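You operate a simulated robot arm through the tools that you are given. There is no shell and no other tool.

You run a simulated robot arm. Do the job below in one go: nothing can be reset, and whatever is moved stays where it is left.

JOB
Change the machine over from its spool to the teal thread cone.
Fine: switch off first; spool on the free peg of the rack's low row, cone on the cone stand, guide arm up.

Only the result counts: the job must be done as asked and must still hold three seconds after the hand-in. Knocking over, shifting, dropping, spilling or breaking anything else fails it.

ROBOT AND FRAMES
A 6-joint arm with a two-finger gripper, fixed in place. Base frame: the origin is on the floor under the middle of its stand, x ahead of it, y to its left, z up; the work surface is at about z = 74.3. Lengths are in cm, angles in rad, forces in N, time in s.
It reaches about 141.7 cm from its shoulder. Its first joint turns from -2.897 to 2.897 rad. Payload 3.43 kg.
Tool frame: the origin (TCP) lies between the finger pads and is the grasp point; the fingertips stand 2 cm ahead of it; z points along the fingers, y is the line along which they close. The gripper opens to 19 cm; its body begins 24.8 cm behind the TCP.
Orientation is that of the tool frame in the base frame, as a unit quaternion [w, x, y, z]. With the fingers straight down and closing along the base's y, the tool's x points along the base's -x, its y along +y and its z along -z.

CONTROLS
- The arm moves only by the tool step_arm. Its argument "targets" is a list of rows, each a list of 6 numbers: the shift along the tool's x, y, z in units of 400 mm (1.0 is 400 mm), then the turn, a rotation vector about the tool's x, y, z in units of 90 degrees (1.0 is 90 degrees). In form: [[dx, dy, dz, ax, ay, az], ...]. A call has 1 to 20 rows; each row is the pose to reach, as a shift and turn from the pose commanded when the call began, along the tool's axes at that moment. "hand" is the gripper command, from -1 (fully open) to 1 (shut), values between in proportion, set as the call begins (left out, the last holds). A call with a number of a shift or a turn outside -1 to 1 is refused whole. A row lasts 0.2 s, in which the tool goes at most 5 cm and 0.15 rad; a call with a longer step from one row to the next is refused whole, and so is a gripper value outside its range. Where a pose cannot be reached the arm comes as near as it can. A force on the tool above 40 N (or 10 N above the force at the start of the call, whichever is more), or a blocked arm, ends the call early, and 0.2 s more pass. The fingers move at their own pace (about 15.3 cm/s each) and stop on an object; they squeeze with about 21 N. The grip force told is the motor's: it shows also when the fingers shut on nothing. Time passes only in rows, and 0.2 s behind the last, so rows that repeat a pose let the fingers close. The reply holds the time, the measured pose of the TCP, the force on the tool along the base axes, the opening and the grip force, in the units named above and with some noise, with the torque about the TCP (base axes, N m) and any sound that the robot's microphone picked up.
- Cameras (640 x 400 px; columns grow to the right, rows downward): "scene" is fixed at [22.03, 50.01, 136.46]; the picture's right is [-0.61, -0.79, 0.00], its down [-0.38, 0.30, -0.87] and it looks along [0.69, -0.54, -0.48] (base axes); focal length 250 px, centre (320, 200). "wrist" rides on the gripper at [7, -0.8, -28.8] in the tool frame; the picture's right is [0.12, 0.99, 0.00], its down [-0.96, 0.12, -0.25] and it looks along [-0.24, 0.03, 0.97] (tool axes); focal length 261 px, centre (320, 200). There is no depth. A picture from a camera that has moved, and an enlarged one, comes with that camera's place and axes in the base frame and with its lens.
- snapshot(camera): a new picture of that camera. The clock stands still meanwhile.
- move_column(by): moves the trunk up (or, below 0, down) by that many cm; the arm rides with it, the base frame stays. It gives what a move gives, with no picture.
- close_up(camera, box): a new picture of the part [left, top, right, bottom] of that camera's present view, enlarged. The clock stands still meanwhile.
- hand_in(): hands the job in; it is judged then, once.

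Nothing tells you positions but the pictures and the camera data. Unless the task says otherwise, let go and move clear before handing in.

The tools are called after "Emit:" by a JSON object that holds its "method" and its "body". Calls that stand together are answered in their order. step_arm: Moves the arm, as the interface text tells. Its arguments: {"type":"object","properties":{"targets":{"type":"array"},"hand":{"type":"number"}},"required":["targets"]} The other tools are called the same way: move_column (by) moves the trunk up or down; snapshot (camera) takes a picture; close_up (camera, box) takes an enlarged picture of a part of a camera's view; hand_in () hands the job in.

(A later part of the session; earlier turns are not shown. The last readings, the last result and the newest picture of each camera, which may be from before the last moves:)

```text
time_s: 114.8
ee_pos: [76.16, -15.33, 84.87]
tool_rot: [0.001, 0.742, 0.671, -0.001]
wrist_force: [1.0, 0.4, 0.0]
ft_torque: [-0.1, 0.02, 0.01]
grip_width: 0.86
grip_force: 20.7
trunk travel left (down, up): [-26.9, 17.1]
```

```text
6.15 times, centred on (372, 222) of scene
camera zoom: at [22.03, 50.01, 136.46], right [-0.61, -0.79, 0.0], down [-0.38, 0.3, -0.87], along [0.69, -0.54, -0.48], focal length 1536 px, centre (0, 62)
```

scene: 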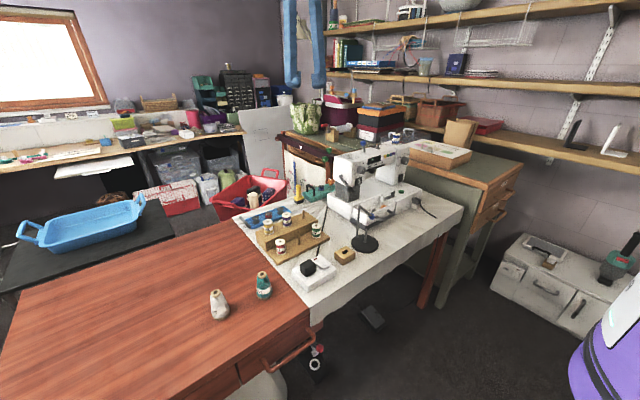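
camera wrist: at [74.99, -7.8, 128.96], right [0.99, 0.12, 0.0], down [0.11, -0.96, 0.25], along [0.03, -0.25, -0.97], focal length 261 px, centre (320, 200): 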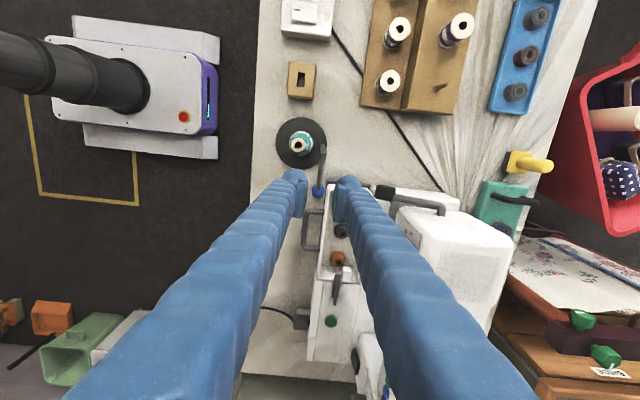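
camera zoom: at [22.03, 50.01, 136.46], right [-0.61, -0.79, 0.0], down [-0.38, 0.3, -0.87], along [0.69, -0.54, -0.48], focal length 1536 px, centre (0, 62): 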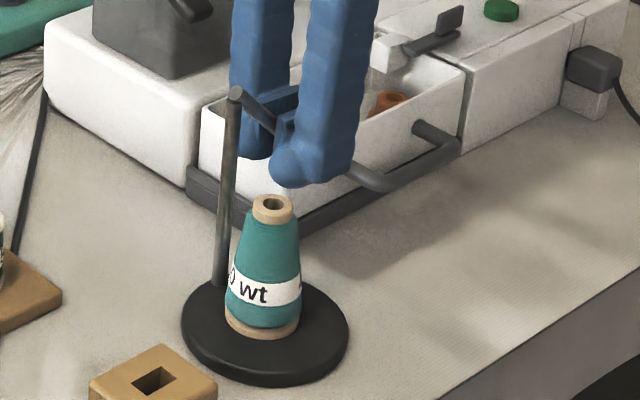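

Emit:
{"method": "step_arm", "body": {"targets": [[-0.0052, 0, -0.0055, 0, -0.0278, 0], [-0.0103, 0, -0.0111, 0, -0.0556, 0], [-0.015, 0, -0.017, 0, -0.0833, 0], [-0.0196, 0, -0.0229, 0, -0.1111, 0]]}}

Emit:
{"method": "close_up", "body": {"camera": "scene", "box": [340, 190, 404, 255]}}

Emit:
{"method": "close_up", "body": {"camera": "wrist", "box": [272, 130, 368, 210]}}

```text
time_s: 115.8
ee_pos: [75.92, -16.08, 85.94]
tool_rot: [0.059, 0.739, 0.668, -0.065]
wrist_force: [-0.3, -1.8, -0.3]
ft_torque: [0.09, -0.06, 0.02]
grip_width: 0.83
grip_force: 20.9
trunk travel left (down, up): [-26.9, 17.1]
```

```text
6.15 times, centred on (372, 222) of scene
camera zoom: at [22.03, 50.01, 136.46], right [-0.61, -0.79, 0.0], down [-0.38, 0.3, -0.87], along [0.69, -0.54, -0.48], focal length 1536 px, centre (0, 62)
```

zoom: 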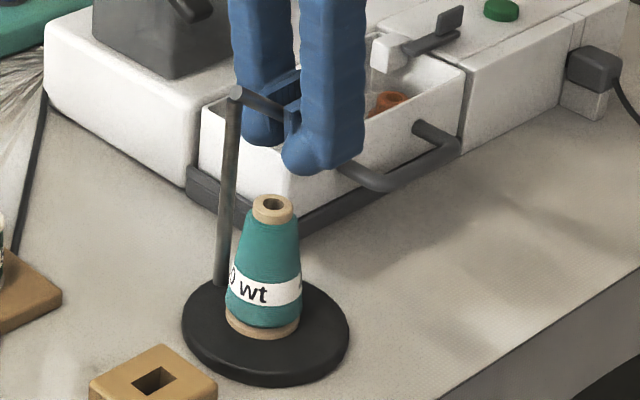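

```text
5.00 times, centred on (320, 170) of wrist
camera zoom: at [76.25, -3.88, 113.03], right [1.0, 0.02, -0.02], down [0.02, -0.91, 0.41], along [-0.01, -0.41, -0.91], focal length 1303 px, centre (320, 350)
```

zoom: 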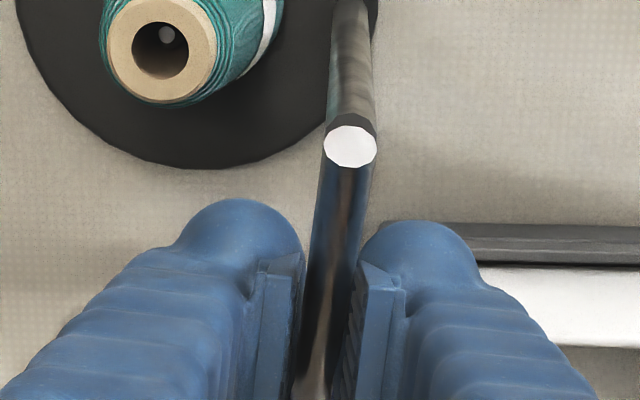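

The rod now turns with the gripper while the stand stays flat. I'll continue the rotation in stages.

Emit:
{"method": "step_arm", "body": {"targets": [[-0.0103, 0, -0.0111, 0, -0.0556, 0], [-0.0196, 0, -0.0229, 0, -0.1111, 0], [-0.0278, 0, -0.0356, 0, -0.1667, 0], [-0.0349, 0, -0.0489, 0, -0.2222, 0]]}}

Emit:
{"method": "close_up", "body": {"camera": "scene", "box": [340, 190, 404, 255]}}

```text
time_s: 116.8
ee_pos: [75.86, -17.03, 88.0]
tool_rot: [0.175, 0.716, 0.648, -0.193]
wrist_force: [-0.5, -0.7, 0.4]
ft_torque: [-0.12, -0.01, 0.04]
grip_width: 0.84
grip_force: 20.9
trunk travel left (down, up): [-26.9, 17.1]
```

```text
6.15 times, centred on (372, 222) of scene
camera zoom: at [22.03, 50.01, 136.46], right [-0.61, -0.79, 0.0], down [-0.38, 0.3, -0.87], along [0.69, -0.54, -0.48], focal length 1536 px, centre (0, 62)
```

zoom: 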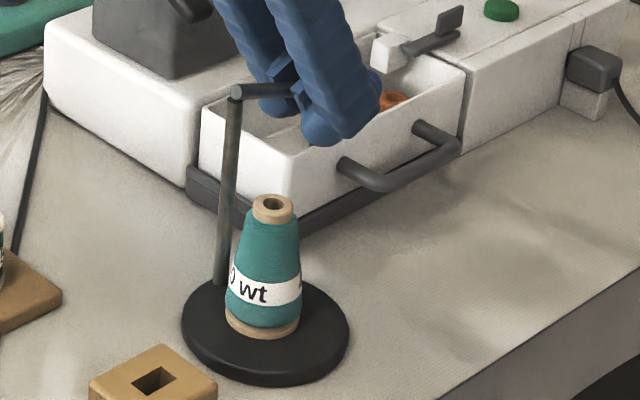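

Emit:
{"method": "step_arm", "body": {"targets": [[-0.0103, 0, -0.0111, 0, -0.0556, 0], [-0.0196, 0, -0.0229, 0, -0.1111, 0], [-0.0278, 0, -0.0356, 0, -0.1667, 0], [-0.0349, 0, -0.0489, 0, -0.2222, 0]]}}

Emit:
{"method": "close_up", "body": {"camera": "scene", "box": [340, 180, 404, 250]}}

Emit:
{"method": "snapshot", "body": {"camera": "scene"}}

```text
time_s: 117.8
ee_pos: [75.82, -17.37, 90.4]
tool_rot: [0.284, 0.671, 0.609, -0.313]
wrist_force: [0.2, -0.9, 0.2]
ft_torque: [-0.2, -0.04, 0.04]
grip_width: 0.86
grip_force: 20.4
trunk travel left (down, up): [-26.9, 17.1]
```

```text
5.71 times, centred on (372, 215) of scene
camera zoom: at [22.03, 50.01, 136.46], right [-0.61, -0.79, 0.0], down [-0.38, 0.3, -0.87], along [0.69, -0.54, -0.48], focal length 1427 px, centre (23, 114)
```

zoom: 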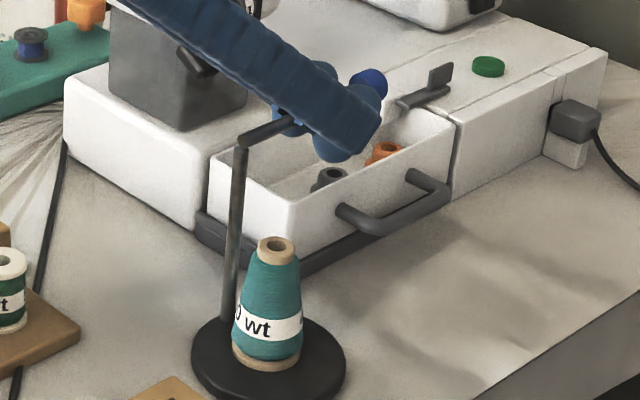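

```text
taken
```

scene: 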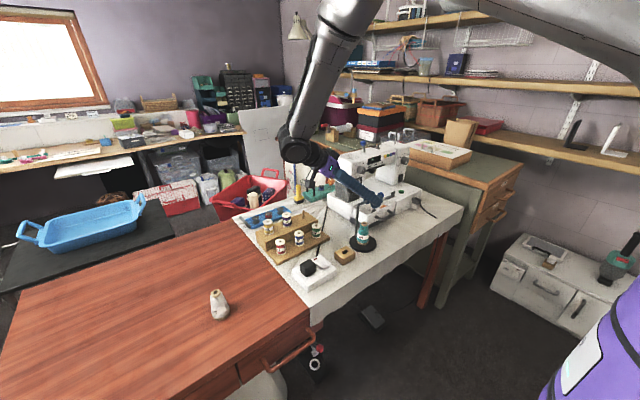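

Emit:
{"method": "step_arm", "body": {"targets": [[-0.0103, 0, -0.0111, 0, -0.0556, 0], [-0.0196, 0, -0.0229, 0, -0.1111, 0], [-0.0278, 0, -0.0356, 0, -0.1667, 0], [-0.0349, 0, -0.0489, 0, -0.2222, 0]]}}

Emit:
{"method": "close_up", "body": {"camera": "scene", "box": [325, 170, 421, 255]}}

```text
time_s: 118.8
ee_pos: [75.88, -16.76, 92.79]
tool_rot: [0.386, 0.607, 0.549, -0.426]
wrist_force: [0.4, -1.4, -0.9]
ft_torque: [-0.05, -0.05, 0.01]
grip_width: 0.83
grip_force: 20.8
trunk travel left (down, up): [-26.9, 17.1]
```

```text
4.71 times, centred on (373, 212) of scene
camera zoom: at [22.03, 50.01, 136.46], right [-0.61, -0.79, 0.0], down [-0.38, 0.3, -0.87], along [0.69, -0.54, -0.48], focal length 1175 px, centre (71, 141)
```

zoom: 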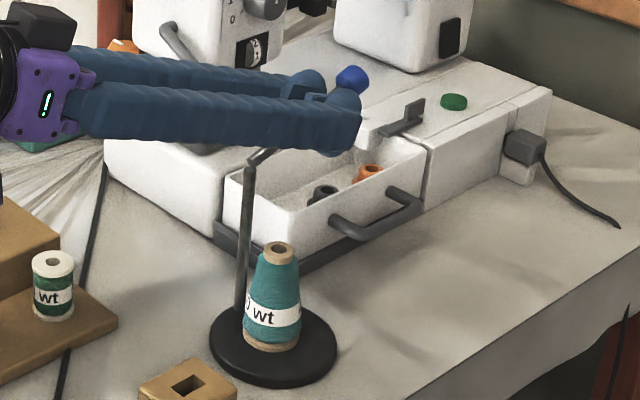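

Emit:
{"method": "step_arm", "body": {"targets": [[-0.0103, 0, -0.0111, 0, -0.0556, 0], [-0.0196, 0, -0.0229, 0, -0.1111, 0], [-0.0278, 0, -0.0356, 0, -0.1667, 0]]}}

Emit:
{"method": "close_up", "body": {"camera": "scene", "box": [325, 170, 421, 255]}}

```text
time_s: 119.6
ee_pos: [76.1, -15.71, 94.28]
tool_rot: [0.454, 0.546, 0.495, -0.501]
wrist_force: [1.5, -1.8, 0.8]
ft_torque: [-0.02, -0.09, 0.01]
grip_width: 0.86
grip_force: 21.5
trunk travel left (down, up): [-26.9, 17.1]
```

```text
4.71 times, centred on (373, 212) of scene
camera zoom: at [22.03, 50.01, 136.46], right [-0.61, -0.79, 0.0], down [-0.38, 0.3, -0.87], along [0.69, -0.54, -0.48], focal length 1175 px, centre (71, 141)
```

zoom: 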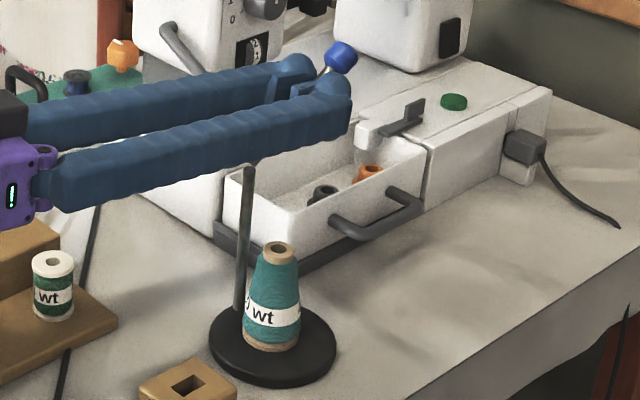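

Emit:
{"method": "step_arm", "body": {"targets": [[-0.0052, 0, -0.0055, 0, -0.0278, 0], [-0.0103, 0, -0.0111, 0, -0.0556, 0], [-0.0103, 0, -0.0111, 0, -0.0556, 0]]}}

Emit:
{"method": "snapshot", "body": {"camera": "wrist"}}

Emit:
{"method": "close_up", "body": {"camera": "scene", "box": [325, 170, 421, 255]}}

```text
time_s: 120.4
ee_pos: [76.03, -15.16, 94.66]
tool_rot: [-0.475, -0.524, -0.474, 0.524]
wrist_force: [0.8, -2.3, -0.3]
ft_torque: [-0.04, 0.01, -0.03]
grip_width: 0.83
grip_force: 20.7
trunk travel left (down, up): [-26.9, 17.1]
```

```text
taken
camera wrist: at [78.06, 13.59, 87.67], right [0.99, -0.1, -0.12], down [0.14, 0.24, 0.96], along [-0.07, -0.97, 0.25], focal length 261 px, centre (320, 200)
```

wrist: 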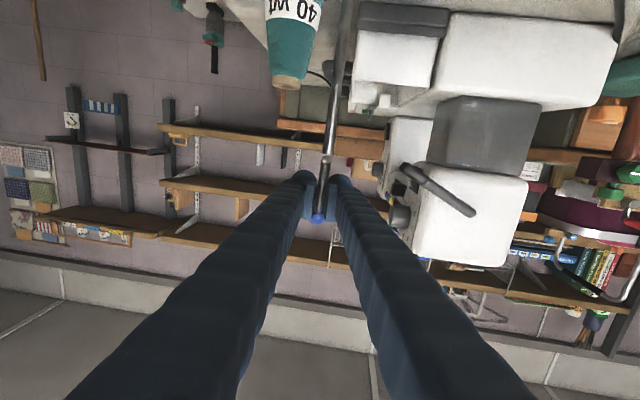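

```text
4.71 times, centred on (373, 212) of scene
camera zoom: at [22.03, 50.01, 136.46], right [-0.61, -0.79, 0.0], down [-0.38, 0.3, -0.87], along [0.69, -0.54, -0.48], focal length 1175 px, centre (71, 141)
```

zoom: 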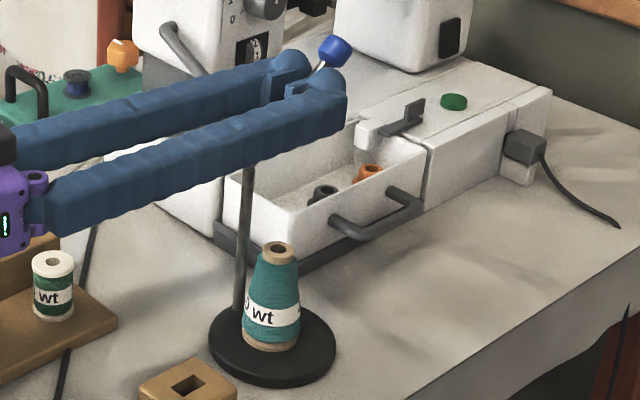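

Emit:
{"method": "step_arm", "body": {"targets": [[0, 0, 0, 0, 0, 0], [0, 0, 0, 0, 0, 0], [0, 0, 0, 0, 0, 0]], "hand": 0.684}}

Emit:
{"method": "close_up", "body": {"camera": "wrist", "box": [272, 140, 368, 240]}}

Emit:
{"method": "close_up", "body": {"camera": "scene", "box": [325, 170, 421, 255]}}

```text
time_s: 121.2
ee_pos: [76.08, -15.19, 94.72]
tool_rot: [-0.475, -0.524, -0.474, 0.524]
wrist_force: [0.4, 0.6, 0.3]
ft_torque: [0.01, -0.01, 0.03]
grip_width: 3.01
grip_force: 0.1
trunk travel left (down, up): [-26.9, 17.1]
```

```text
4.00 times, centred on (320, 190) of wrist
camera zoom: at [78.06, 13.59, 87.68], right [0.99, -0.1, -0.12], down [0.14, 0.24, 0.96], along [-0.07, -0.97, 0.25], focal length 1043 px, centre (320, 240)
```

zoom: 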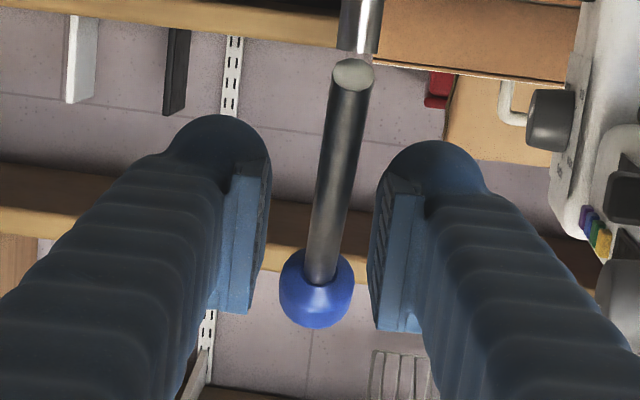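

```text
4.71 times, centred on (373, 212) of scene
camera zoom: at [22.03, 50.01, 136.46], right [-0.61, -0.79, 0.0], down [-0.38, 0.3, -0.87], along [0.69, -0.54, -0.48], focal length 1175 px, centre (71, 141)
```

zoom: 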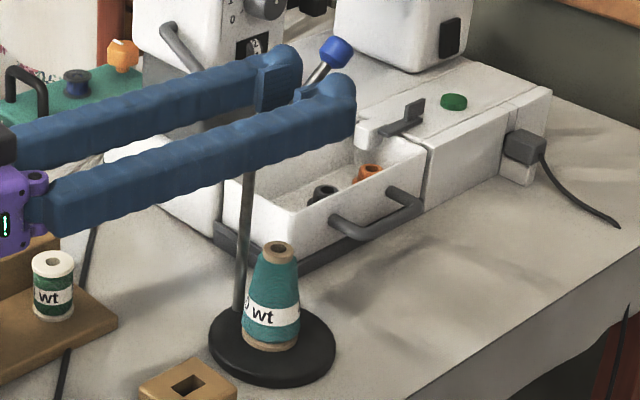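

The guide arm stays at about +45° on its own and the stand is stable. To bring it fully up I'll back off, return the tool to vertical, and re-grip the rod.

Emit:
{"method": "step_arm", "body": {"targets": [[0, 0, -0.05, 0, 0, 0], [0, 0, -0.12, 0, 0, 0], [0, 0, -0.2, 0, 0, 0], [0, 0, -0.3, 0, 0, 0], [-0.1, 0, -0.32, 0, 0, 0], [-0.2, 0, -0.32, 0, 0, 0], [-0.3, 0, -0.32, 0, 0, 0]]}}

Emit:
{"method": "step_arm", "body": {"targets": [[0, 0, 0, 0, 0.09, 0], [0, 0, 0, 0, 0.18, 0], [0, 0, 0, 0, 0.27, 0], [0, 0, 0, 0, 0.36, 0], [0, 0, 0, 0, 0.45, 0], [0, 0, 0, 0, 0.54, 0], [0, 0, 0, 0, 0.63, 0], [0, 0, 0, 0, 0.72, 0], [0, 0, 0, 0, 0.81, 0], [0, 0, 0, 0, 0.9, 0], [0, 0, 0, 0, 1.0, 0]]}}

Emit:
{"method": "snapshot", "body": {"camera": "wrist"}}

Emit:
{"method": "close_up", "body": {"camera": "scene", "box": [325, 170, 421, 255]}}

```text
time_s: 122.8
ee_pos: [77.23, -2.79, 106.74]
tool_rot: [-0.475, -0.524, -0.475, 0.524]
wrist_force: [-0.1, 0.2, -0.3]
ft_torque: [-0.09, 0.03, 0.01]
grip_width: 3.0
grip_force: 0.0
trunk travel left (down, up): [-26.9, 17.1]
```

```text
refused: row 11 steps farther than a row can; nothing moved
```

```text
taken
camera wrist: at [79.26, 26.11, 99.68], right [0.99, -0.1, -0.12], down [0.14, 0.24, 0.96], along [-0.07, -0.97, 0.25], focal length 261 px, centre (320, 200)
```

wrist: 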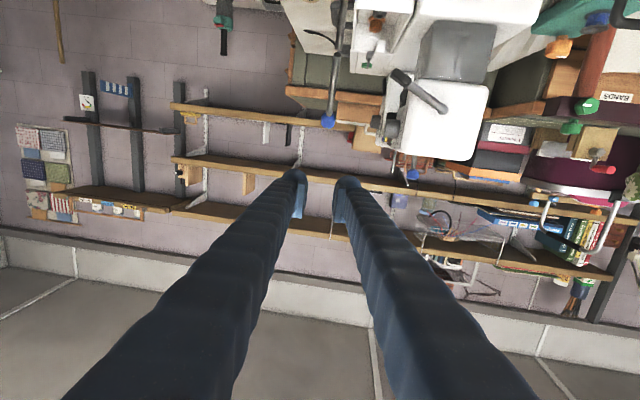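

```text
4.71 times, centred on (373, 212) of scene
camera zoom: at [22.03, 50.01, 136.46], right [-0.61, -0.79, 0.0], down [-0.38, 0.3, -0.87], along [0.69, -0.54, -0.48], focal length 1175 px, centre (71, 141)
```

zoom: 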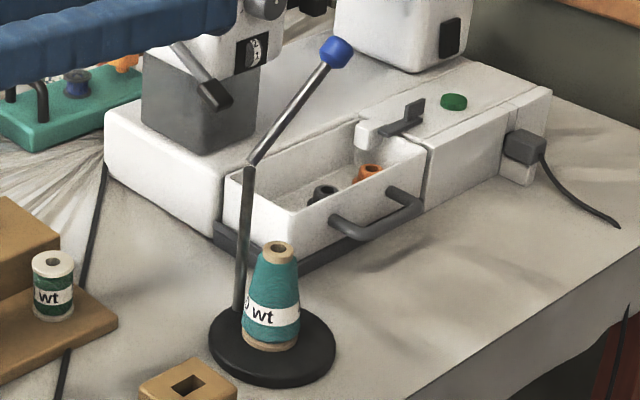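

Emit:
{"method": "step_arm", "body": {"targets": [[0, 0, 0, 0, 0.0833, 0], [0, 0, 0, 0, 0.1667, 0], [0, 0, 0, 0, 0.25, 0], [0, 0, 0, 0, 0.3333, 0], [0, 0, 0, 0, 0.4167, 0], [0, 0, 0, 0, 0.5, 0], [0, 0, 0, 0, 0.5833, 0], [0, 0, 0, 0, 0.6667, 0], [0, 0, 0, 0, 0.75, 0], [0, 0, 0, 0, 0.8333, 0], [0, 0, 0, 0, 0.9167, 0], [0, 0, 0, 0, 1.0, 0]]}}

Emit:
{"method": "close_up", "body": {"camera": "scene", "box": [350, 185, 398, 225]}}

Emit:
{"method": "snapshot", "body": {"camera": "wrist"}}

```text
time_s: 125.4
ee_pos: [77.34, -2.63, 106.89]
tool_rot: [0.0, 0.742, 0.671, 0.002]
wrist_force: [0.5, 0.1, -0.6]
ft_torque: [0.05, -0.03, -0.01]
grip_width: 3.0
grip_force: 0.0
trunk travel left (down, up): [-26.9, 17.1]
```

```text
10.00 times, centred on (374, 205) of scene
camera zoom: at [22.03, 50.01, 136.46], right [-0.61, -0.79, 0.0], down [-0.38, 0.3, -0.87], along [0.69, -0.54, -0.48], focal length 2497 px, centre (-220, 150)
```

zoom: 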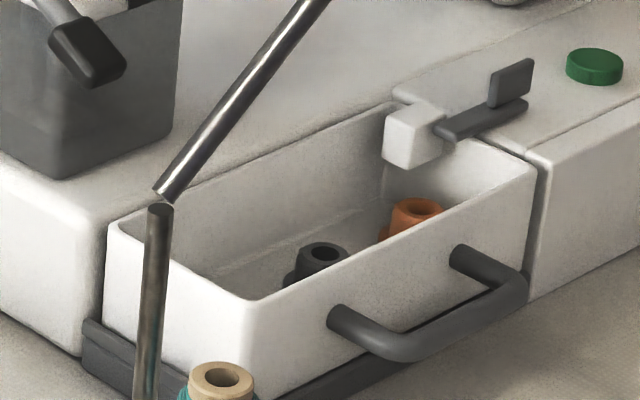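

```text
taken
camera wrist: at [77.09, 4.63, 135.59], right [1.0, 0.02, 0.0], down [0.02, -0.97, 0.25], along [0.01, -0.25, -0.97], focal length 261 px, centre (320, 200)
```

wrist: 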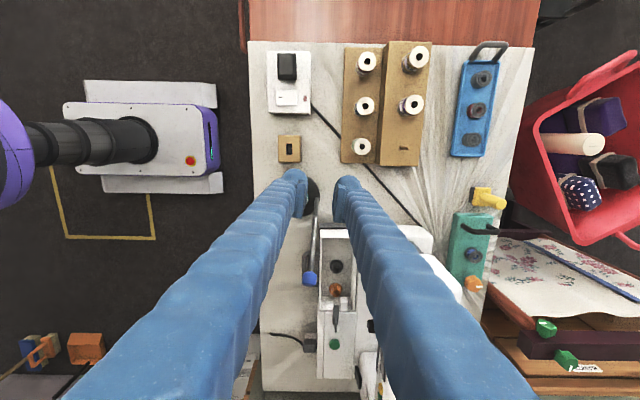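

Emit:
{"method": "step_arm", "body": {"targets": [[-0.098, 0.0003, 0.02, 0, 0, 0], [-0.196, 0.0007, 0.045, 0, 0, 0], [-0.293, 0.001, 0.07, 0, 0, 0], [-0.293, 0.001, 0.07, 0, 0, 0]]}}

Emit:
{"method": "close_up", "body": {"camera": "wrist", "box": [272, 130, 368, 210]}}

Emit:
{"method": "close_up", "body": {"camera": "scene", "box": [335, 160, 415, 225]}}

```text
time_s: 126.4
ee_pos: [76.14, -14.14, 104.2]
tool_rot: [0.001, 0.741, 0.672, 0.001]
wrist_force: [-0.1, -0.3, 0.9]
ft_torque: [0.11, -0.01, 0.01]
grip_width: 2.99
grip_force: 0.1
trunk travel left (down, up): [-26.9, 17.1]
```

```text
5.00 times, centred on (320, 170) of wrist
camera zoom: at [75.9, -6.93, 132.87], right [1.0, 0.02, 0.0], down [0.02, -0.97, 0.25], along [0.01, -0.25, -0.97], focal length 1303 px, centre (320, 350)
```

zoom: 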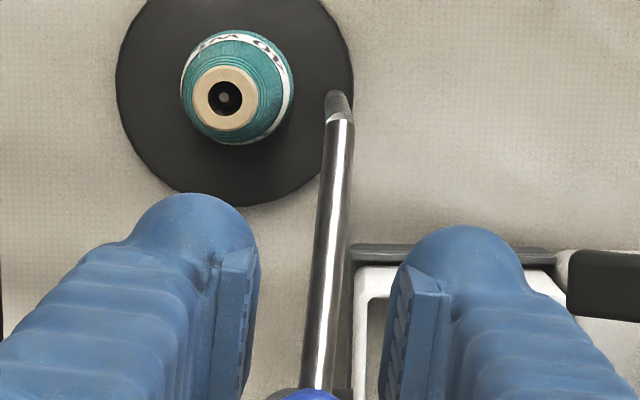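

```text
6.15 times, centred on (375, 192) of scene
camera zoom: at [22.03, 50.01, 136.46], right [-0.61, -0.79, 0.0], down [-0.38, 0.3, -0.87], along [0.69, -0.54, -0.48], focal length 1536 px, centre (-18, 246)
```

zoom: 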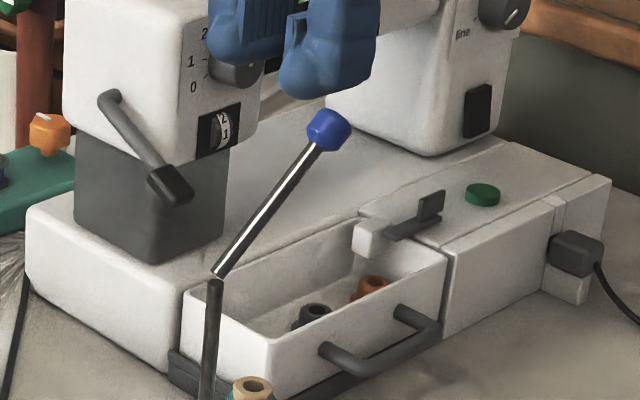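

Emit:
{"method": "step_arm", "body": {"targets": [[0, 0.0065, 0.07, 0, 0, 0], [0, 0.0065, 0.15, 0, 0, 0], [0, 0.0065, 0.21, 0, 0, 0], [0, 0.0065, 0.254, 0, 0, 0]]}}

Emit:
{"method": "close_up", "body": {"camera": "wrist", "box": [272, 130, 368, 210]}}

Emit:
{"method": "close_up", "body": {"camera": "scene", "box": [335, 160, 415, 225]}}

```text
time_s: 127.4
ee_pos: [76.43, -14.29, 93.67]
tool_rot: [0.001, 0.741, 0.671, 0.001]
wrist_force: [0.6, -0.9, -0.8]
ft_torque: [0.02, -0.01, -0.03]
grip_width: 3.0
grip_force: 0.0
trunk travel left (down, up): [-26.9, 17.1]
```

```text
5.00 times, centred on (320, 170) of wrist
camera zoom: at [76.27, -7.01, 122.61], right [1.0, 0.02, 0.0], down [0.02, -0.97, 0.25], along [0.01, -0.25, -0.97], focal length 1303 px, centre (320, 350)
```

zoom: 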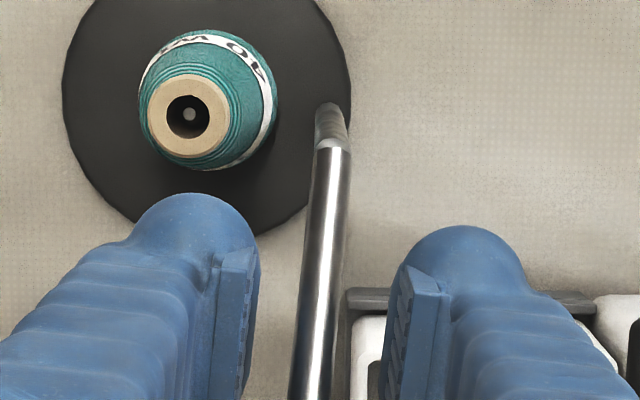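

```text
6.15 times, centred on (375, 192) of scene
camera zoom: at [22.03, 50.01, 136.46], right [-0.61, -0.79, 0.0], down [-0.38, 0.3, -0.87], along [0.69, -0.54, -0.48], focal length 1536 px, centre (-18, 246)
```

zoom: 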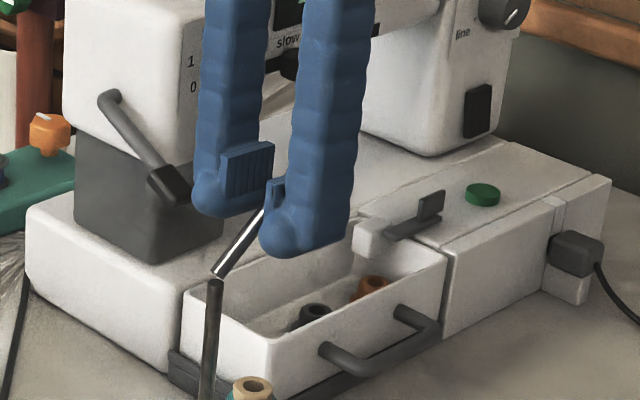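

Emit:
{"method": "step_arm", "body": {"targets": [[0, 0, 0, 0, 0, 0], [0, 0, 0, 0, 0, 0], [0, 0, 0, 0, 0, 0]], "hand": 1}}

Emit:
{"method": "step_arm", "body": {"targets": [[0.0044, 0, -0.0042, 0, -0.0278, 0], [0.0087, 0, -0.0084, 0, -0.0556, 0], [0.0134, 0, -0.0122, 0, -0.0833, 0], [0.018, 0, -0.0159, 0, -0.1111, 0]]}}

Emit:
{"method": "close_up", "body": {"camera": "scene", "box": [335, 170, 415, 255]}}

```text
time_s: 128.2
ee_pos: [76.39, -14.32, 93.9]
tool_rot: [0.001, 0.741, 0.671, 0.0]
wrist_force: [-1.1, -0.2, 1.3]
ft_torque: [0.1, -0.02, 0.0]
grip_width: 0.84
grip_force: 21.2
trunk travel left (down, up): [-26.9, 17.1]
```

```text
time_s: 129.2
ee_pos: [76.56, -13.43, 94.53]
tool_rot: [0.058, 0.739, 0.669, -0.065]
wrist_force: [-0.7, 3.4, -1.8]
ft_torque: [0.57, -0.09, -0.03]
grip_width: 0.87
grip_force: 20.9
trunk travel left (down, up): [-26.9, 17.1]
```

```text
4.71 times, centred on (375, 212) of scene
camera zoom: at [22.03, 50.01, 136.46], right [-0.61, -0.79, 0.0], down [-0.38, 0.3, -0.87], along [0.69, -0.54, -0.48], focal length 1175 px, centre (61, 141)
```

zoom: 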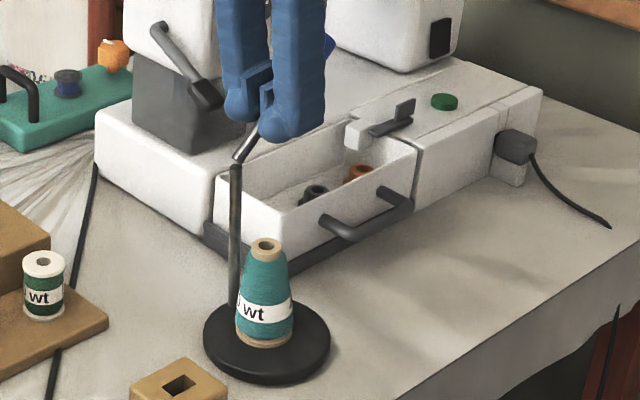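

There is strong resistance at this angle, so the arm is at its upper stop. I'll undo this last bit so the stand isn't stressed.

Emit:
{"method": "step_arm", "body": {"targets": [[-0.0046, 0, 0.0037, 0, 0.0278, 0], [-0.0093, 0, 0.0075, 0, 0.0556, 0], [-0.0136, 0, 0.0117, 0, 0.0833, 0], [-0.018, 0, 0.0159, 0, 0.1111, 0], [-0.018, 0, 0.0159, 0, 0.1111, 0]]}}

Emit:
{"method": "close_up", "body": {"camera": "scene", "box": [335, 170, 415, 255]}}

Emit:
{"method": "close_up", "body": {"camera": "wrist", "box": [272, 130, 368, 210]}}

```text
time_s: 130.4
ee_pos: [76.37, -14.5, 94.02]
tool_rot: [0.001, 0.742, 0.671, 0.0]
wrist_force: [0.1, 0.2, -3.8]
ft_torque: [-0.05, 0.04, 0.03]
grip_width: 0.86
grip_force: 21.2
trunk travel left (down, up): [-26.9, 17.1]
```

```text
4.71 times, centred on (375, 212) of scene
camera zoom: at [22.03, 50.01, 136.46], right [-0.61, -0.79, 0.0], down [-0.38, 0.3, -0.87], along [0.69, -0.54, -0.48], focal length 1175 px, centre (61, 141)
```

zoom: 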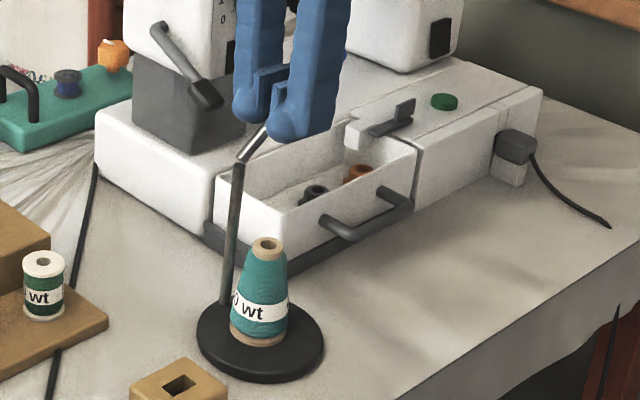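

```text
5.00 times, centred on (320, 170) of wrist
camera zoom: at [76.24, -7.18, 122.72], right [1.0, 0.02, 0.0], down [0.02, -0.97, 0.25], along [0.01, -0.25, -0.97], focal length 1303 px, centre (320, 350)
```

zoom: 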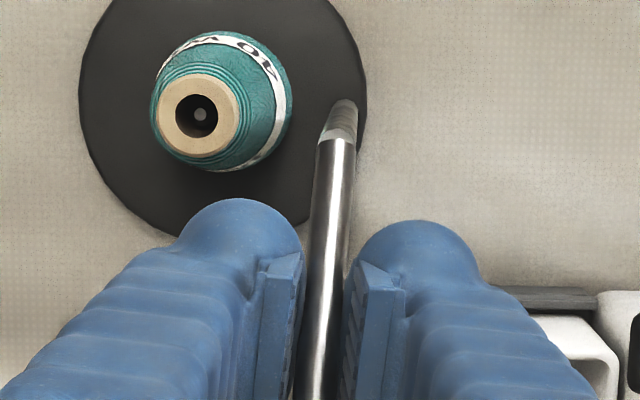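

Emit:
{"method": "step_arm", "body": {"targets": [[0, 0, 0.006, 0, 0, 0], [0, 0, 0.012, 0, 0, 0]]}}

Emit:
{"method": "close_up", "body": {"camera": "scene", "box": [335, 170, 415, 255]}}

```text
time_s: 131.0
ee_pos: [76.47, -14.51, 93.68]
tool_rot: [0.002, 0.741, 0.671, 0.0]
wrist_force: [4.4, -6.2, 15.4]
ft_torque: [0.29, -0.12, -0.01]
grip_width: 0.86
grip_force: 20.8
trunk travel left (down, up): [-26.9, 17.1]
```

```text
4.71 times, centred on (375, 212) of scene
camera zoom: at [22.03, 50.01, 136.46], right [-0.61, -0.79, 0.0], down [-0.38, 0.3, -0.87], along [0.69, -0.54, -0.48], focal length 1175 px, centre (61, 141)
```

zoom: 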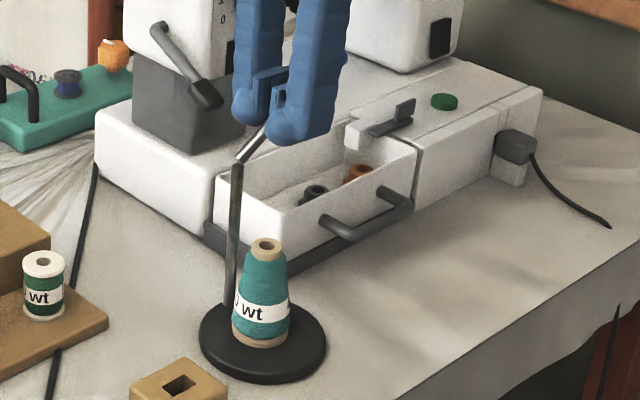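

Emit:
{"method": "step_arm", "body": {"targets": [[0, 0, -0.0045, 0, 0, 0], [0, 0, -0.009, 0, 0, 0]]}}

Emit:
{"method": "step_arm", "body": {"targets": [[0, 0, 0, 0, 0, 0], [0, 0, 0, 0, 0, 0], [0, 0, 0, 0, 0, 0]], "hand": 0.684}}

Emit:
{"method": "close_up", "body": {"camera": "scene", "box": [335, 170, 415, 255]}}

Emit:
{"method": "close_up", "body": {"camera": "wrist", "box": [272, 130, 368, 210]}}

```text
time_s: 131.6
ee_pos: [76.35, -14.39, 93.65]
tool_rot: [0.0, 0.741, 0.671, -0.001]
wrist_force: [0.7, -1.7, -0.4]
ft_torque: [-0.05, -0.06, 0.01]
grip_width: 0.86
grip_force: 20.8
trunk travel left (down, up): [-26.9, 17.1]
```

```text
time_s: 132.4
ee_pos: [76.46, -14.44, 93.75]
tool_rot: [0.001, 0.742, 0.67, -0.001]
wrist_force: [0.3, -0.3, 0.4]
ft_torque: [0.02, 0.01, -0.05]
grip_width: 3.02
grip_force: 0.1
trunk travel left (down, up): [-26.9, 17.1]
```

```text
4.71 times, centred on (375, 212) of scene
camera zoom: at [22.03, 50.01, 136.46], right [-0.61, -0.79, 0.0], down [-0.38, 0.3, -0.87], along [0.69, -0.54, -0.48], focal length 1175 px, centre (61, 141)
```

zoom: 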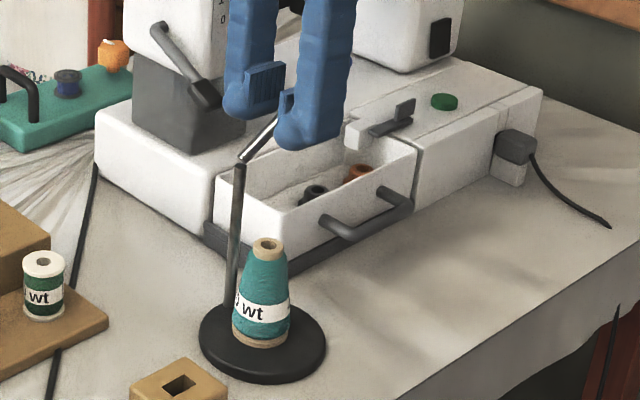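

```text
5.00 times, centred on (320, 170) of wrist
camera zoom: at [76.27, -7.08, 122.57], right [1.0, 0.02, 0.0], down [0.02, -0.97, 0.25], along [0.01, -0.25, -0.97], focal length 1303 px, centre (320, 350)
```

zoom: 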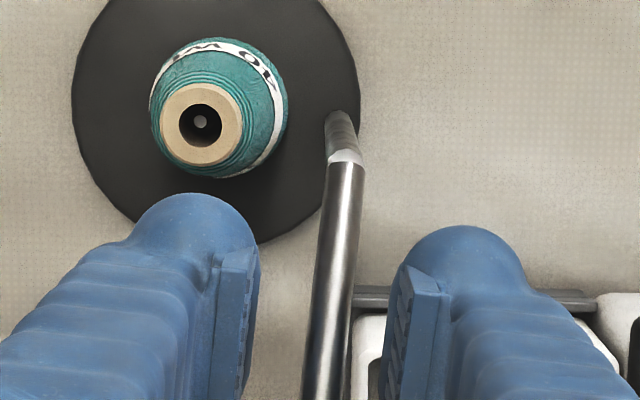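

Emit:
{"method": "step_arm", "body": {"targets": [[0.04, 0, -0.01, 0, 0, 0], [0.05, 0, -0.1, 0, 0, 0], [0.05, 0, -0.2, 0, 0, 0], [0.05, 0, -0.3, 0, 0, 0], [0.1, 0, -0.38, 0, 0, 0]]}}

Emit:
{"method": "close_up", "body": {"camera": "scene", "box": [335, 170, 415, 255]}}

Emit:
{"method": "snapshot", "body": {"camera": "wrist"}}

Emit:
{"method": "snapshot", "body": {"camera": "scene"}}

```text
time_s: 133.6
ee_pos: [76.7, -10.36, 108.9]
tool_rot: [0.001, 0.741, 0.671, -0.001]
wrist_force: [-0.5, -0.6, 0.4]
ft_torque: [-0.01, -0.06, -0.03]
grip_width: 3.0
grip_force: 0.1
trunk travel left (down, up): [-26.9, 17.1]
```

```text
4.71 times, centred on (375, 212) of scene
camera zoom: at [22.03, 50.01, 136.46], right [-0.61, -0.79, 0.0], down [-0.38, 0.3, -0.87], along [0.69, -0.54, -0.48], focal length 1175 px, centre (61, 141)
```

zoom: 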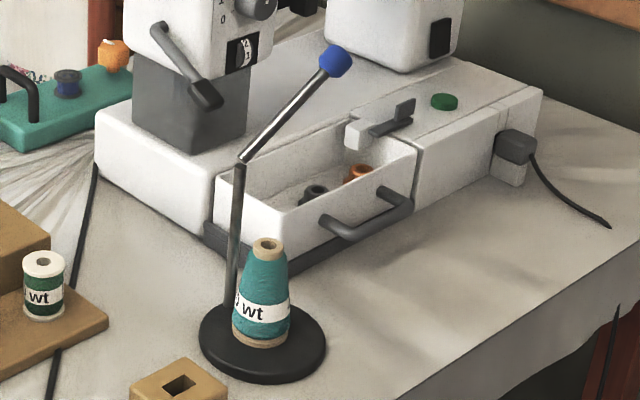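

```text
taken
camera wrist: at [76.52, -3.06, 137.74], right [1.0, 0.02, 0.0], down [0.02, -0.97, 0.25], along [0.01, -0.25, -0.97], focal length 261 px, centre (320, 200)
```

wrist: 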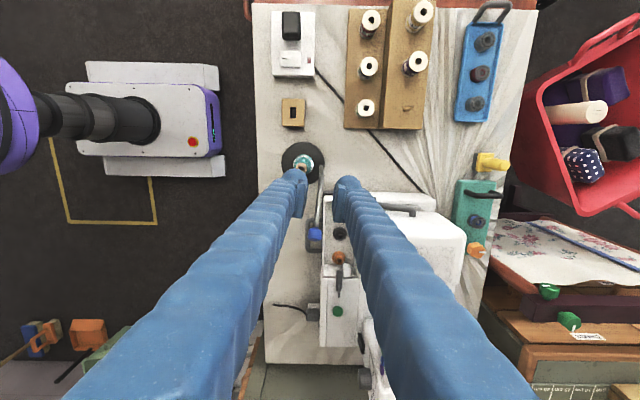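

```text
taken
```

scene: 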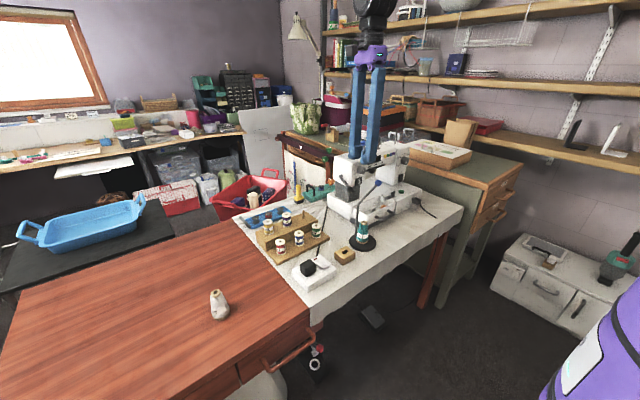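

Emit:
{"method": "close_up", "body": {"camera": "wrist", "box": [280, 135, 360, 250]}}

Emit:
{"method": "close_up", "body": {"camera": "scene", "box": [345, 170, 409, 255]}}

```text
3.48 times, centred on (320, 192) of wrist
camera zoom: at [76.52, -3.06, 137.74], right [1.0, 0.02, 0.0], down [0.02, -0.97, 0.25], along [0.01, -0.25, -0.97], focal length 907 px, centre (320, 226)
```

zoom: 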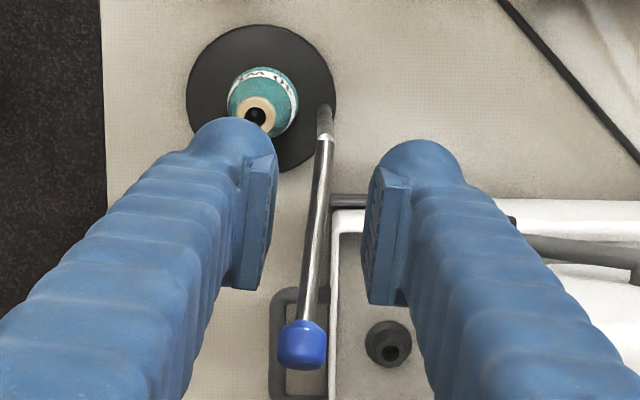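

```text
4.71 times, centred on (377, 212) of scene
camera zoom: at [22.03, 50.01, 136.46], right [-0.61, -0.79, 0.0], down [-0.38, 0.3, -0.87], along [0.69, -0.54, -0.48], focal length 1175 px, centre (52, 141)
```

zoom: 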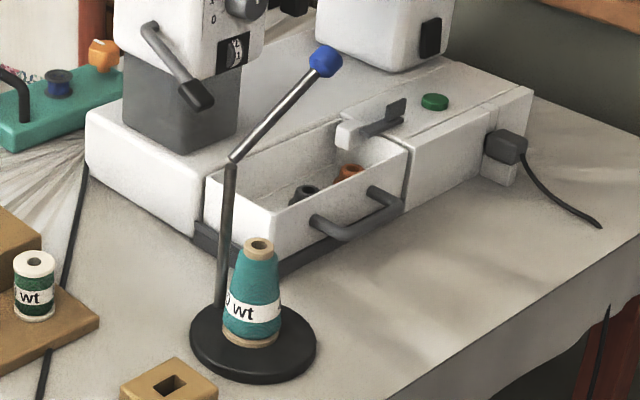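

The arm is now at about +35° and its travel ends near +45°. I'll re-grip the rod and rotate it gently back to the top in small steps, watching the torque.

Emit:
{"method": "step_arm", "body": {"targets": [[-0.06, 0.003, 0.0, 0, 0, 0], [-0.125, 0.006, 0.05, 0, 0, 0], [-0.125, 0.006, 0.15, 0, 0, 0], [-0.125, 0.006, 0.25, 0, 0, 0], [-0.125, 0.006, 0.31, 0, 0, 0]]}}

Emit:
{"method": "close_up", "body": {"camera": "wrist", "box": [272, 130, 368, 230]}}

Emit:
{"method": "close_up", "body": {"camera": "scene", "box": [345, 160, 409, 230]}}

```text
time_s: 134.8
ee_pos: [76.53, -15.45, 96.61]
tool_rot: [0.001, 0.741, 0.671, 0.0]
wrist_force: [0.4, -0.5, 0.3]
ft_torque: [0.04, 0.01, 0.01]
grip_width: 2.99
grip_force: 0.1
trunk travel left (down, up): [-26.9, 17.1]
```

```text
4.00 times, centred on (320, 180) of wrist
camera zoom: at [76.48, -8.17, 125.32], right [1.0, 0.02, 0.0], down [0.02, -0.97, 0.25], along [0.01, -0.25, -0.97], focal length 1043 px, centre (320, 280)
```

zoom: 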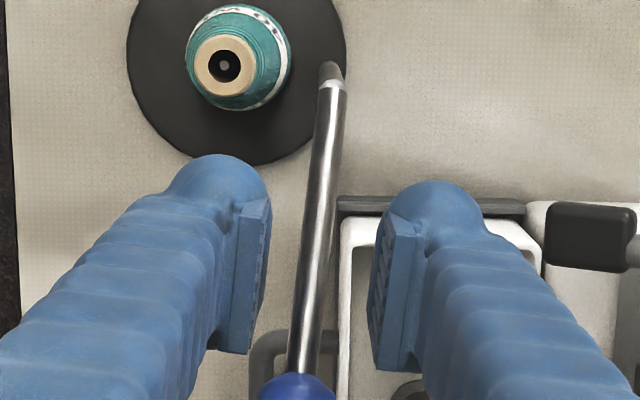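

```text
5.71 times, centred on (377, 195) of scene
camera zoom: at [22.03, 50.01, 136.46], right [-0.61, -0.79, 0.0], down [-0.38, 0.3, -0.87], along [0.69, -0.54, -0.48], focal length 1427 px, centre (-6, 229)
```

zoom: 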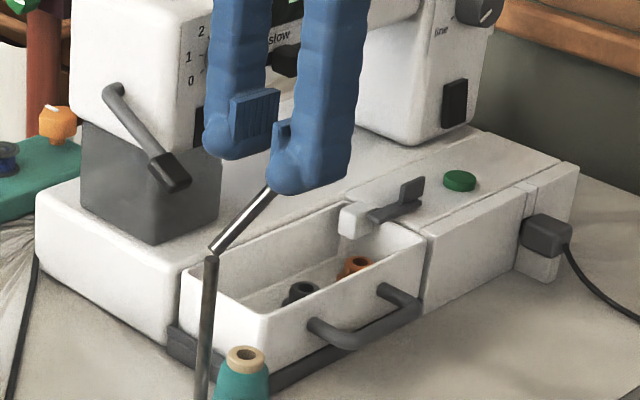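

Emit:
{"method": "step_arm", "body": {"targets": [[0, -0.003, 0.04, 0, 0, 0], [0, -0.003, 0.079, 0, 0, 0]]}}

Emit:
{"method": "step_arm", "body": {"targets": [[0, 0, 0, 0, 0, 0], [0, 0, 0, 0, 0, 0], [0, 0, 0, 0, 0, 0]], "hand": 1}}

Emit:
{"method": "step_arm", "body": {"targets": [[0.0023, 0, -0.0032, 0, -0.0167, 0], [0.0046, 0, -0.0064, 0, -0.0333, 0], [0.007, 0, -0.0095, 0, -0.05, 0], [0.0094, 0, -0.0126, 0, -0.0667, 0]]}}

Emit:
{"method": "close_up", "body": {"camera": "scene", "box": [345, 170, 409, 255]}}

```text
time_s: 135.4
ee_pos: [76.62, -15.5, 93.38]
tool_rot: [0.001, 0.741, 0.671, 0.001]
wrist_force: [0.0, 0.5, 0.2]
ft_torque: [0.0, 0.02, 0.03]
grip_width: 3.0
grip_force: 0.1
trunk travel left (down, up): [-26.9, 17.1]
```

```text
time_s: 136.2
ee_pos: [76.49, -15.44, 93.44]
tool_rot: [0.001, 0.742, 0.671, -0.001]
wrist_force: [1.4, -1.5, 0.4]
ft_torque: [-0.07, 0.02, -0.03]
grip_width: 0.83
grip_force: 20.8
trunk travel left (down, up): [-26.9, 17.1]
```

```text
time_s: 137.2
ee_pos: [76.48, -14.94, 93.93]
tool_rot: [0.036, 0.74, 0.671, -0.039]
wrist_force: [-0.2, -0.5, -0.5]
ft_torque: [-0.1, -0.04, -0.01]
grip_width: 0.86
grip_force: 21.0
trunk travel left (down, up): [-26.9, 17.1]
```

```text
4.71 times, centred on (377, 212) of scene
camera zoom: at [22.03, 50.01, 136.46], right [-0.61, -0.79, 0.0], down [-0.38, 0.3, -0.87], along [0.69, -0.54, -0.48], focal length 1175 px, centre (52, 141)
```

zoom: 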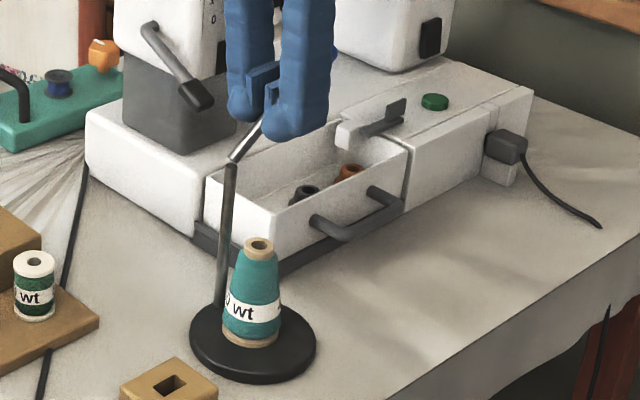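

Emit:
{"method": "step_arm", "body": {"targets": [[0.0023, 0, -0.0032, 0, -0.0167, 0], [0.0046, 0, -0.0064, 0, -0.0333, 0], [0.0046, 0, -0.0064, 0, -0.0333, 0]]}}

Emit:
{"method": "close_up", "body": {"camera": "scene", "box": [345, 170, 409, 255]}}

```text
time_s: 138.0
ee_pos: [76.49, -14.89, 94.17]
tool_rot: [0.054, 0.739, 0.669, -0.059]
wrist_force: [-1.3, 0.0, 0.1]
ft_torque: [-0.24, 0.0, 0.04]
grip_width: 0.85
grip_force: 21.4
trunk travel left (down, up): [-26.9, 17.1]
```

```text
4.71 times, centred on (377, 212) of scene
camera zoom: at [22.03, 50.01, 136.46], right [-0.61, -0.79, 0.0], down [-0.38, 0.3, -0.87], along [0.69, -0.54, -0.48], focal length 1175 px, centre (52, 141)
```

zoom: 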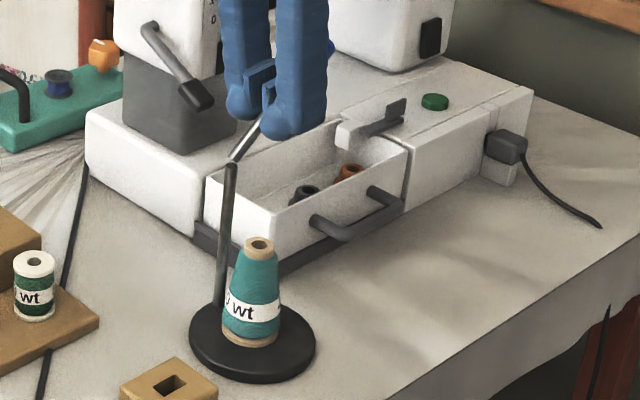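

Emit:
{"method": "step_arm", "body": {"targets": [[0.0023, 0, -0.0032, 0, -0.0167, 0], [0.0046, 0, -0.0064, 0, -0.0333, 0], [0.0046, 0, -0.0064, 0, -0.0333, 0]]}}

Emit:
{"method": "close_up", "body": {"camera": "scene", "box": [345, 170, 409, 255]}}

```text
time_s: 138.8
ee_pos: [76.56, -14.52, 94.5]
tool_rot: [0.071, 0.737, 0.667, -0.078]
wrist_force: [-0.2, 0.2, 0.0]
ft_torque: [0.27, -0.13, 0.01]
grip_width: 0.86
grip_force: 21.6
trunk travel left (down, up): [-26.9, 17.1]
```

```text
4.71 times, centred on (377, 212) of scene
camera zoom: at [22.03, 50.01, 136.46], right [-0.61, -0.79, 0.0], down [-0.38, 0.3, -0.87], along [0.69, -0.54, -0.48], focal length 1175 px, centre (52, 141)
```

zoom: 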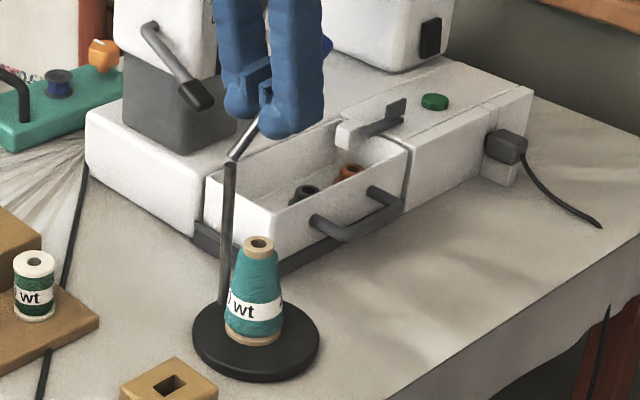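

Emit:
{"method": "step_arm", "body": {"targets": [[-0.0011, 0, 0.0016, 0, 0.0083, 0], [-0.0021, 0, 0.0033, 0, 0.0167, 0], [-0.0021, 0, 0.0033, 0, 0.0167, 0]]}}

Emit:
{"method": "close_up", "body": {"camera": "scene", "box": [345, 170, 409, 255]}}

```text
time_s: 139.6
ee_pos: [76.41, -14.76, 94.38]
tool_rot: [0.062, 0.738, 0.668, -0.068]
wrist_force: [1.1, -2.2, 2.0]
ft_torque: [0.03, -0.04, -0.02]
grip_width: 0.85
grip_force: 21.1
trunk travel left (down, up): [-26.9, 17.1]
```

```text
4.71 times, centred on (377, 212) of scene
camera zoom: at [22.03, 50.01, 136.46], right [-0.61, -0.79, 0.0], down [-0.38, 0.3, -0.87], along [0.69, -0.54, -0.48], focal length 1175 px, centre (52, 141)
```

zoom: 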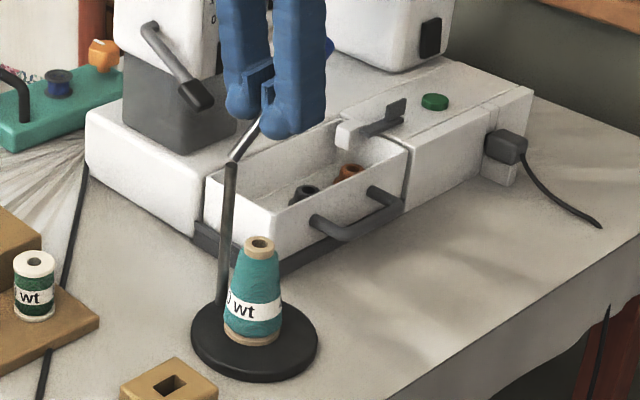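

Emit:
{"method": "step_arm", "body": {"targets": [[0, 0, 0, 0, 0, 0], [0, 0, 0, 0, 0, 0], [0, 0, 0, 0, 0, 0]], "hand": 0.684}}

Emit:
{"method": "close_up", "body": {"camera": "wrist", "box": [272, 130, 368, 230]}}

Emit:
{"method": "close_up", "body": {"camera": "scene", "box": [345, 170, 409, 255]}}

```text
time_s: 140.4
ee_pos: [76.37, -14.73, 94.4]
tool_rot: [0.062, 0.738, 0.668, -0.068]
wrist_force: [-1.0, 0.6, -0.2]
ft_torque: [0.0, -0.02, -0.01]
grip_width: 3.03
grip_force: 0.1
trunk travel left (down, up): [-26.9, 17.1]
```

```text
4.00 times, centred on (320, 180) of wrist
camera zoom: at [76.84, -2.3, 121.3], right [1.0, 0.02, -0.02], down [0.03, -0.91, 0.42], along [-0.01, -0.42, -0.91], focal length 1043 px, centre (320, 280)
```

zoom: 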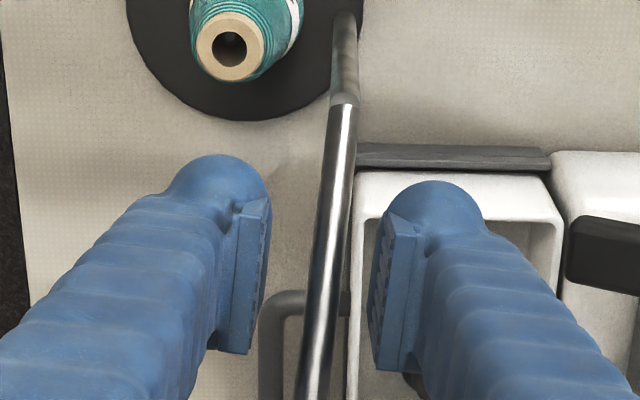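

```text
4.71 times, centred on (377, 212) of scene
camera zoom: at [22.03, 50.01, 136.46], right [-0.61, -0.79, 0.0], down [-0.38, 0.3, -0.87], along [0.69, -0.54, -0.48], focal length 1175 px, centre (52, 141)
```

zoom: 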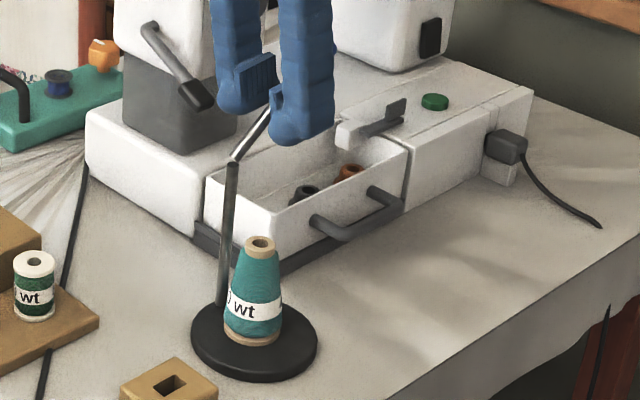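

Emit:
{"method": "step_arm", "body": {"targets": [[0.02, 0, -0.03, 0, 0, 0], [0.03, 0, -0.12, 0, 0, 0], [0.03, 0, -0.22, 0, 0, 0], [0.03, 0, -0.33, 0, 0, 0], [0.03, 0, -0.42, 0, 0.05, 0], [0.03, 0, -0.42, 0, 0.116, 0]]}}

Emit:
{"method": "close_up", "body": {"camera": "scene", "box": [345, 165, 409, 255]}}

Emit:
{"method": "close_up", "body": {"camera": "wrist", "box": [272, 130, 368, 250]}}

```text
time_s: 141.8
ee_pos: [76.89, -10.45, 110.6]
tool_rot: [0.0, 0.742, 0.671, 0.0]
wrist_force: [-0.8, -0.8, -0.4]
ft_torque: [0.12, -0.01, 0.02]
grip_width: 3.01
grip_force: 0.0
trunk travel left (down, up): [-26.9, 17.1]
```

```text
4.44 times, centred on (377, 210) of scene
camera zoom: at [22.03, 50.01, 136.46], right [-0.61, -0.79, 0.0], down [-0.38, 0.3, -0.87], along [0.69, -0.54, -0.48], focal length 1110 px, centre (67, 156)
```

zoom: 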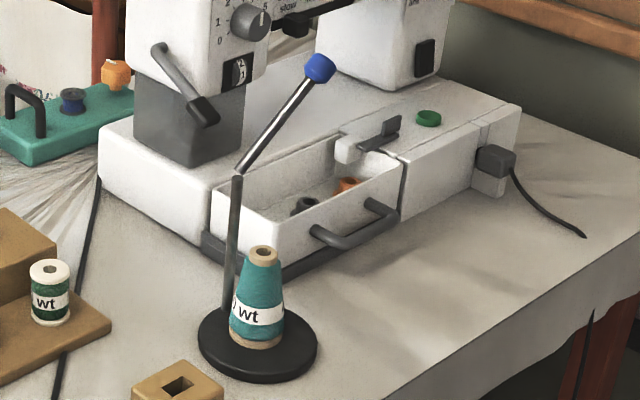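

```text
3.33 times, centred on (320, 190) of wrist
camera zoom: at [76.71, -3.28, 139.35], right [1.0, 0.02, 0.0], down [0.02, -0.97, 0.25], along [0.01, -0.25, -0.97], focal length 869 px, centre (320, 233)
```

zoom: 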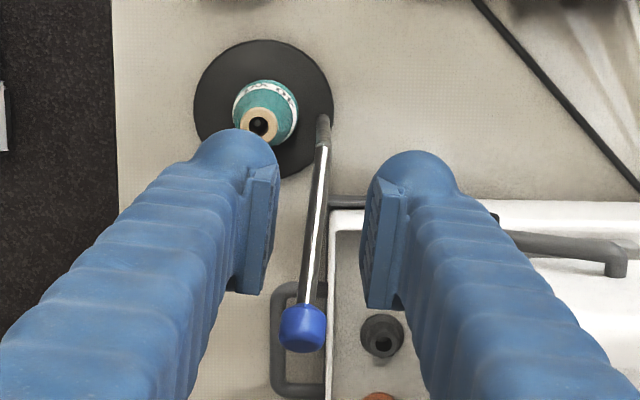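

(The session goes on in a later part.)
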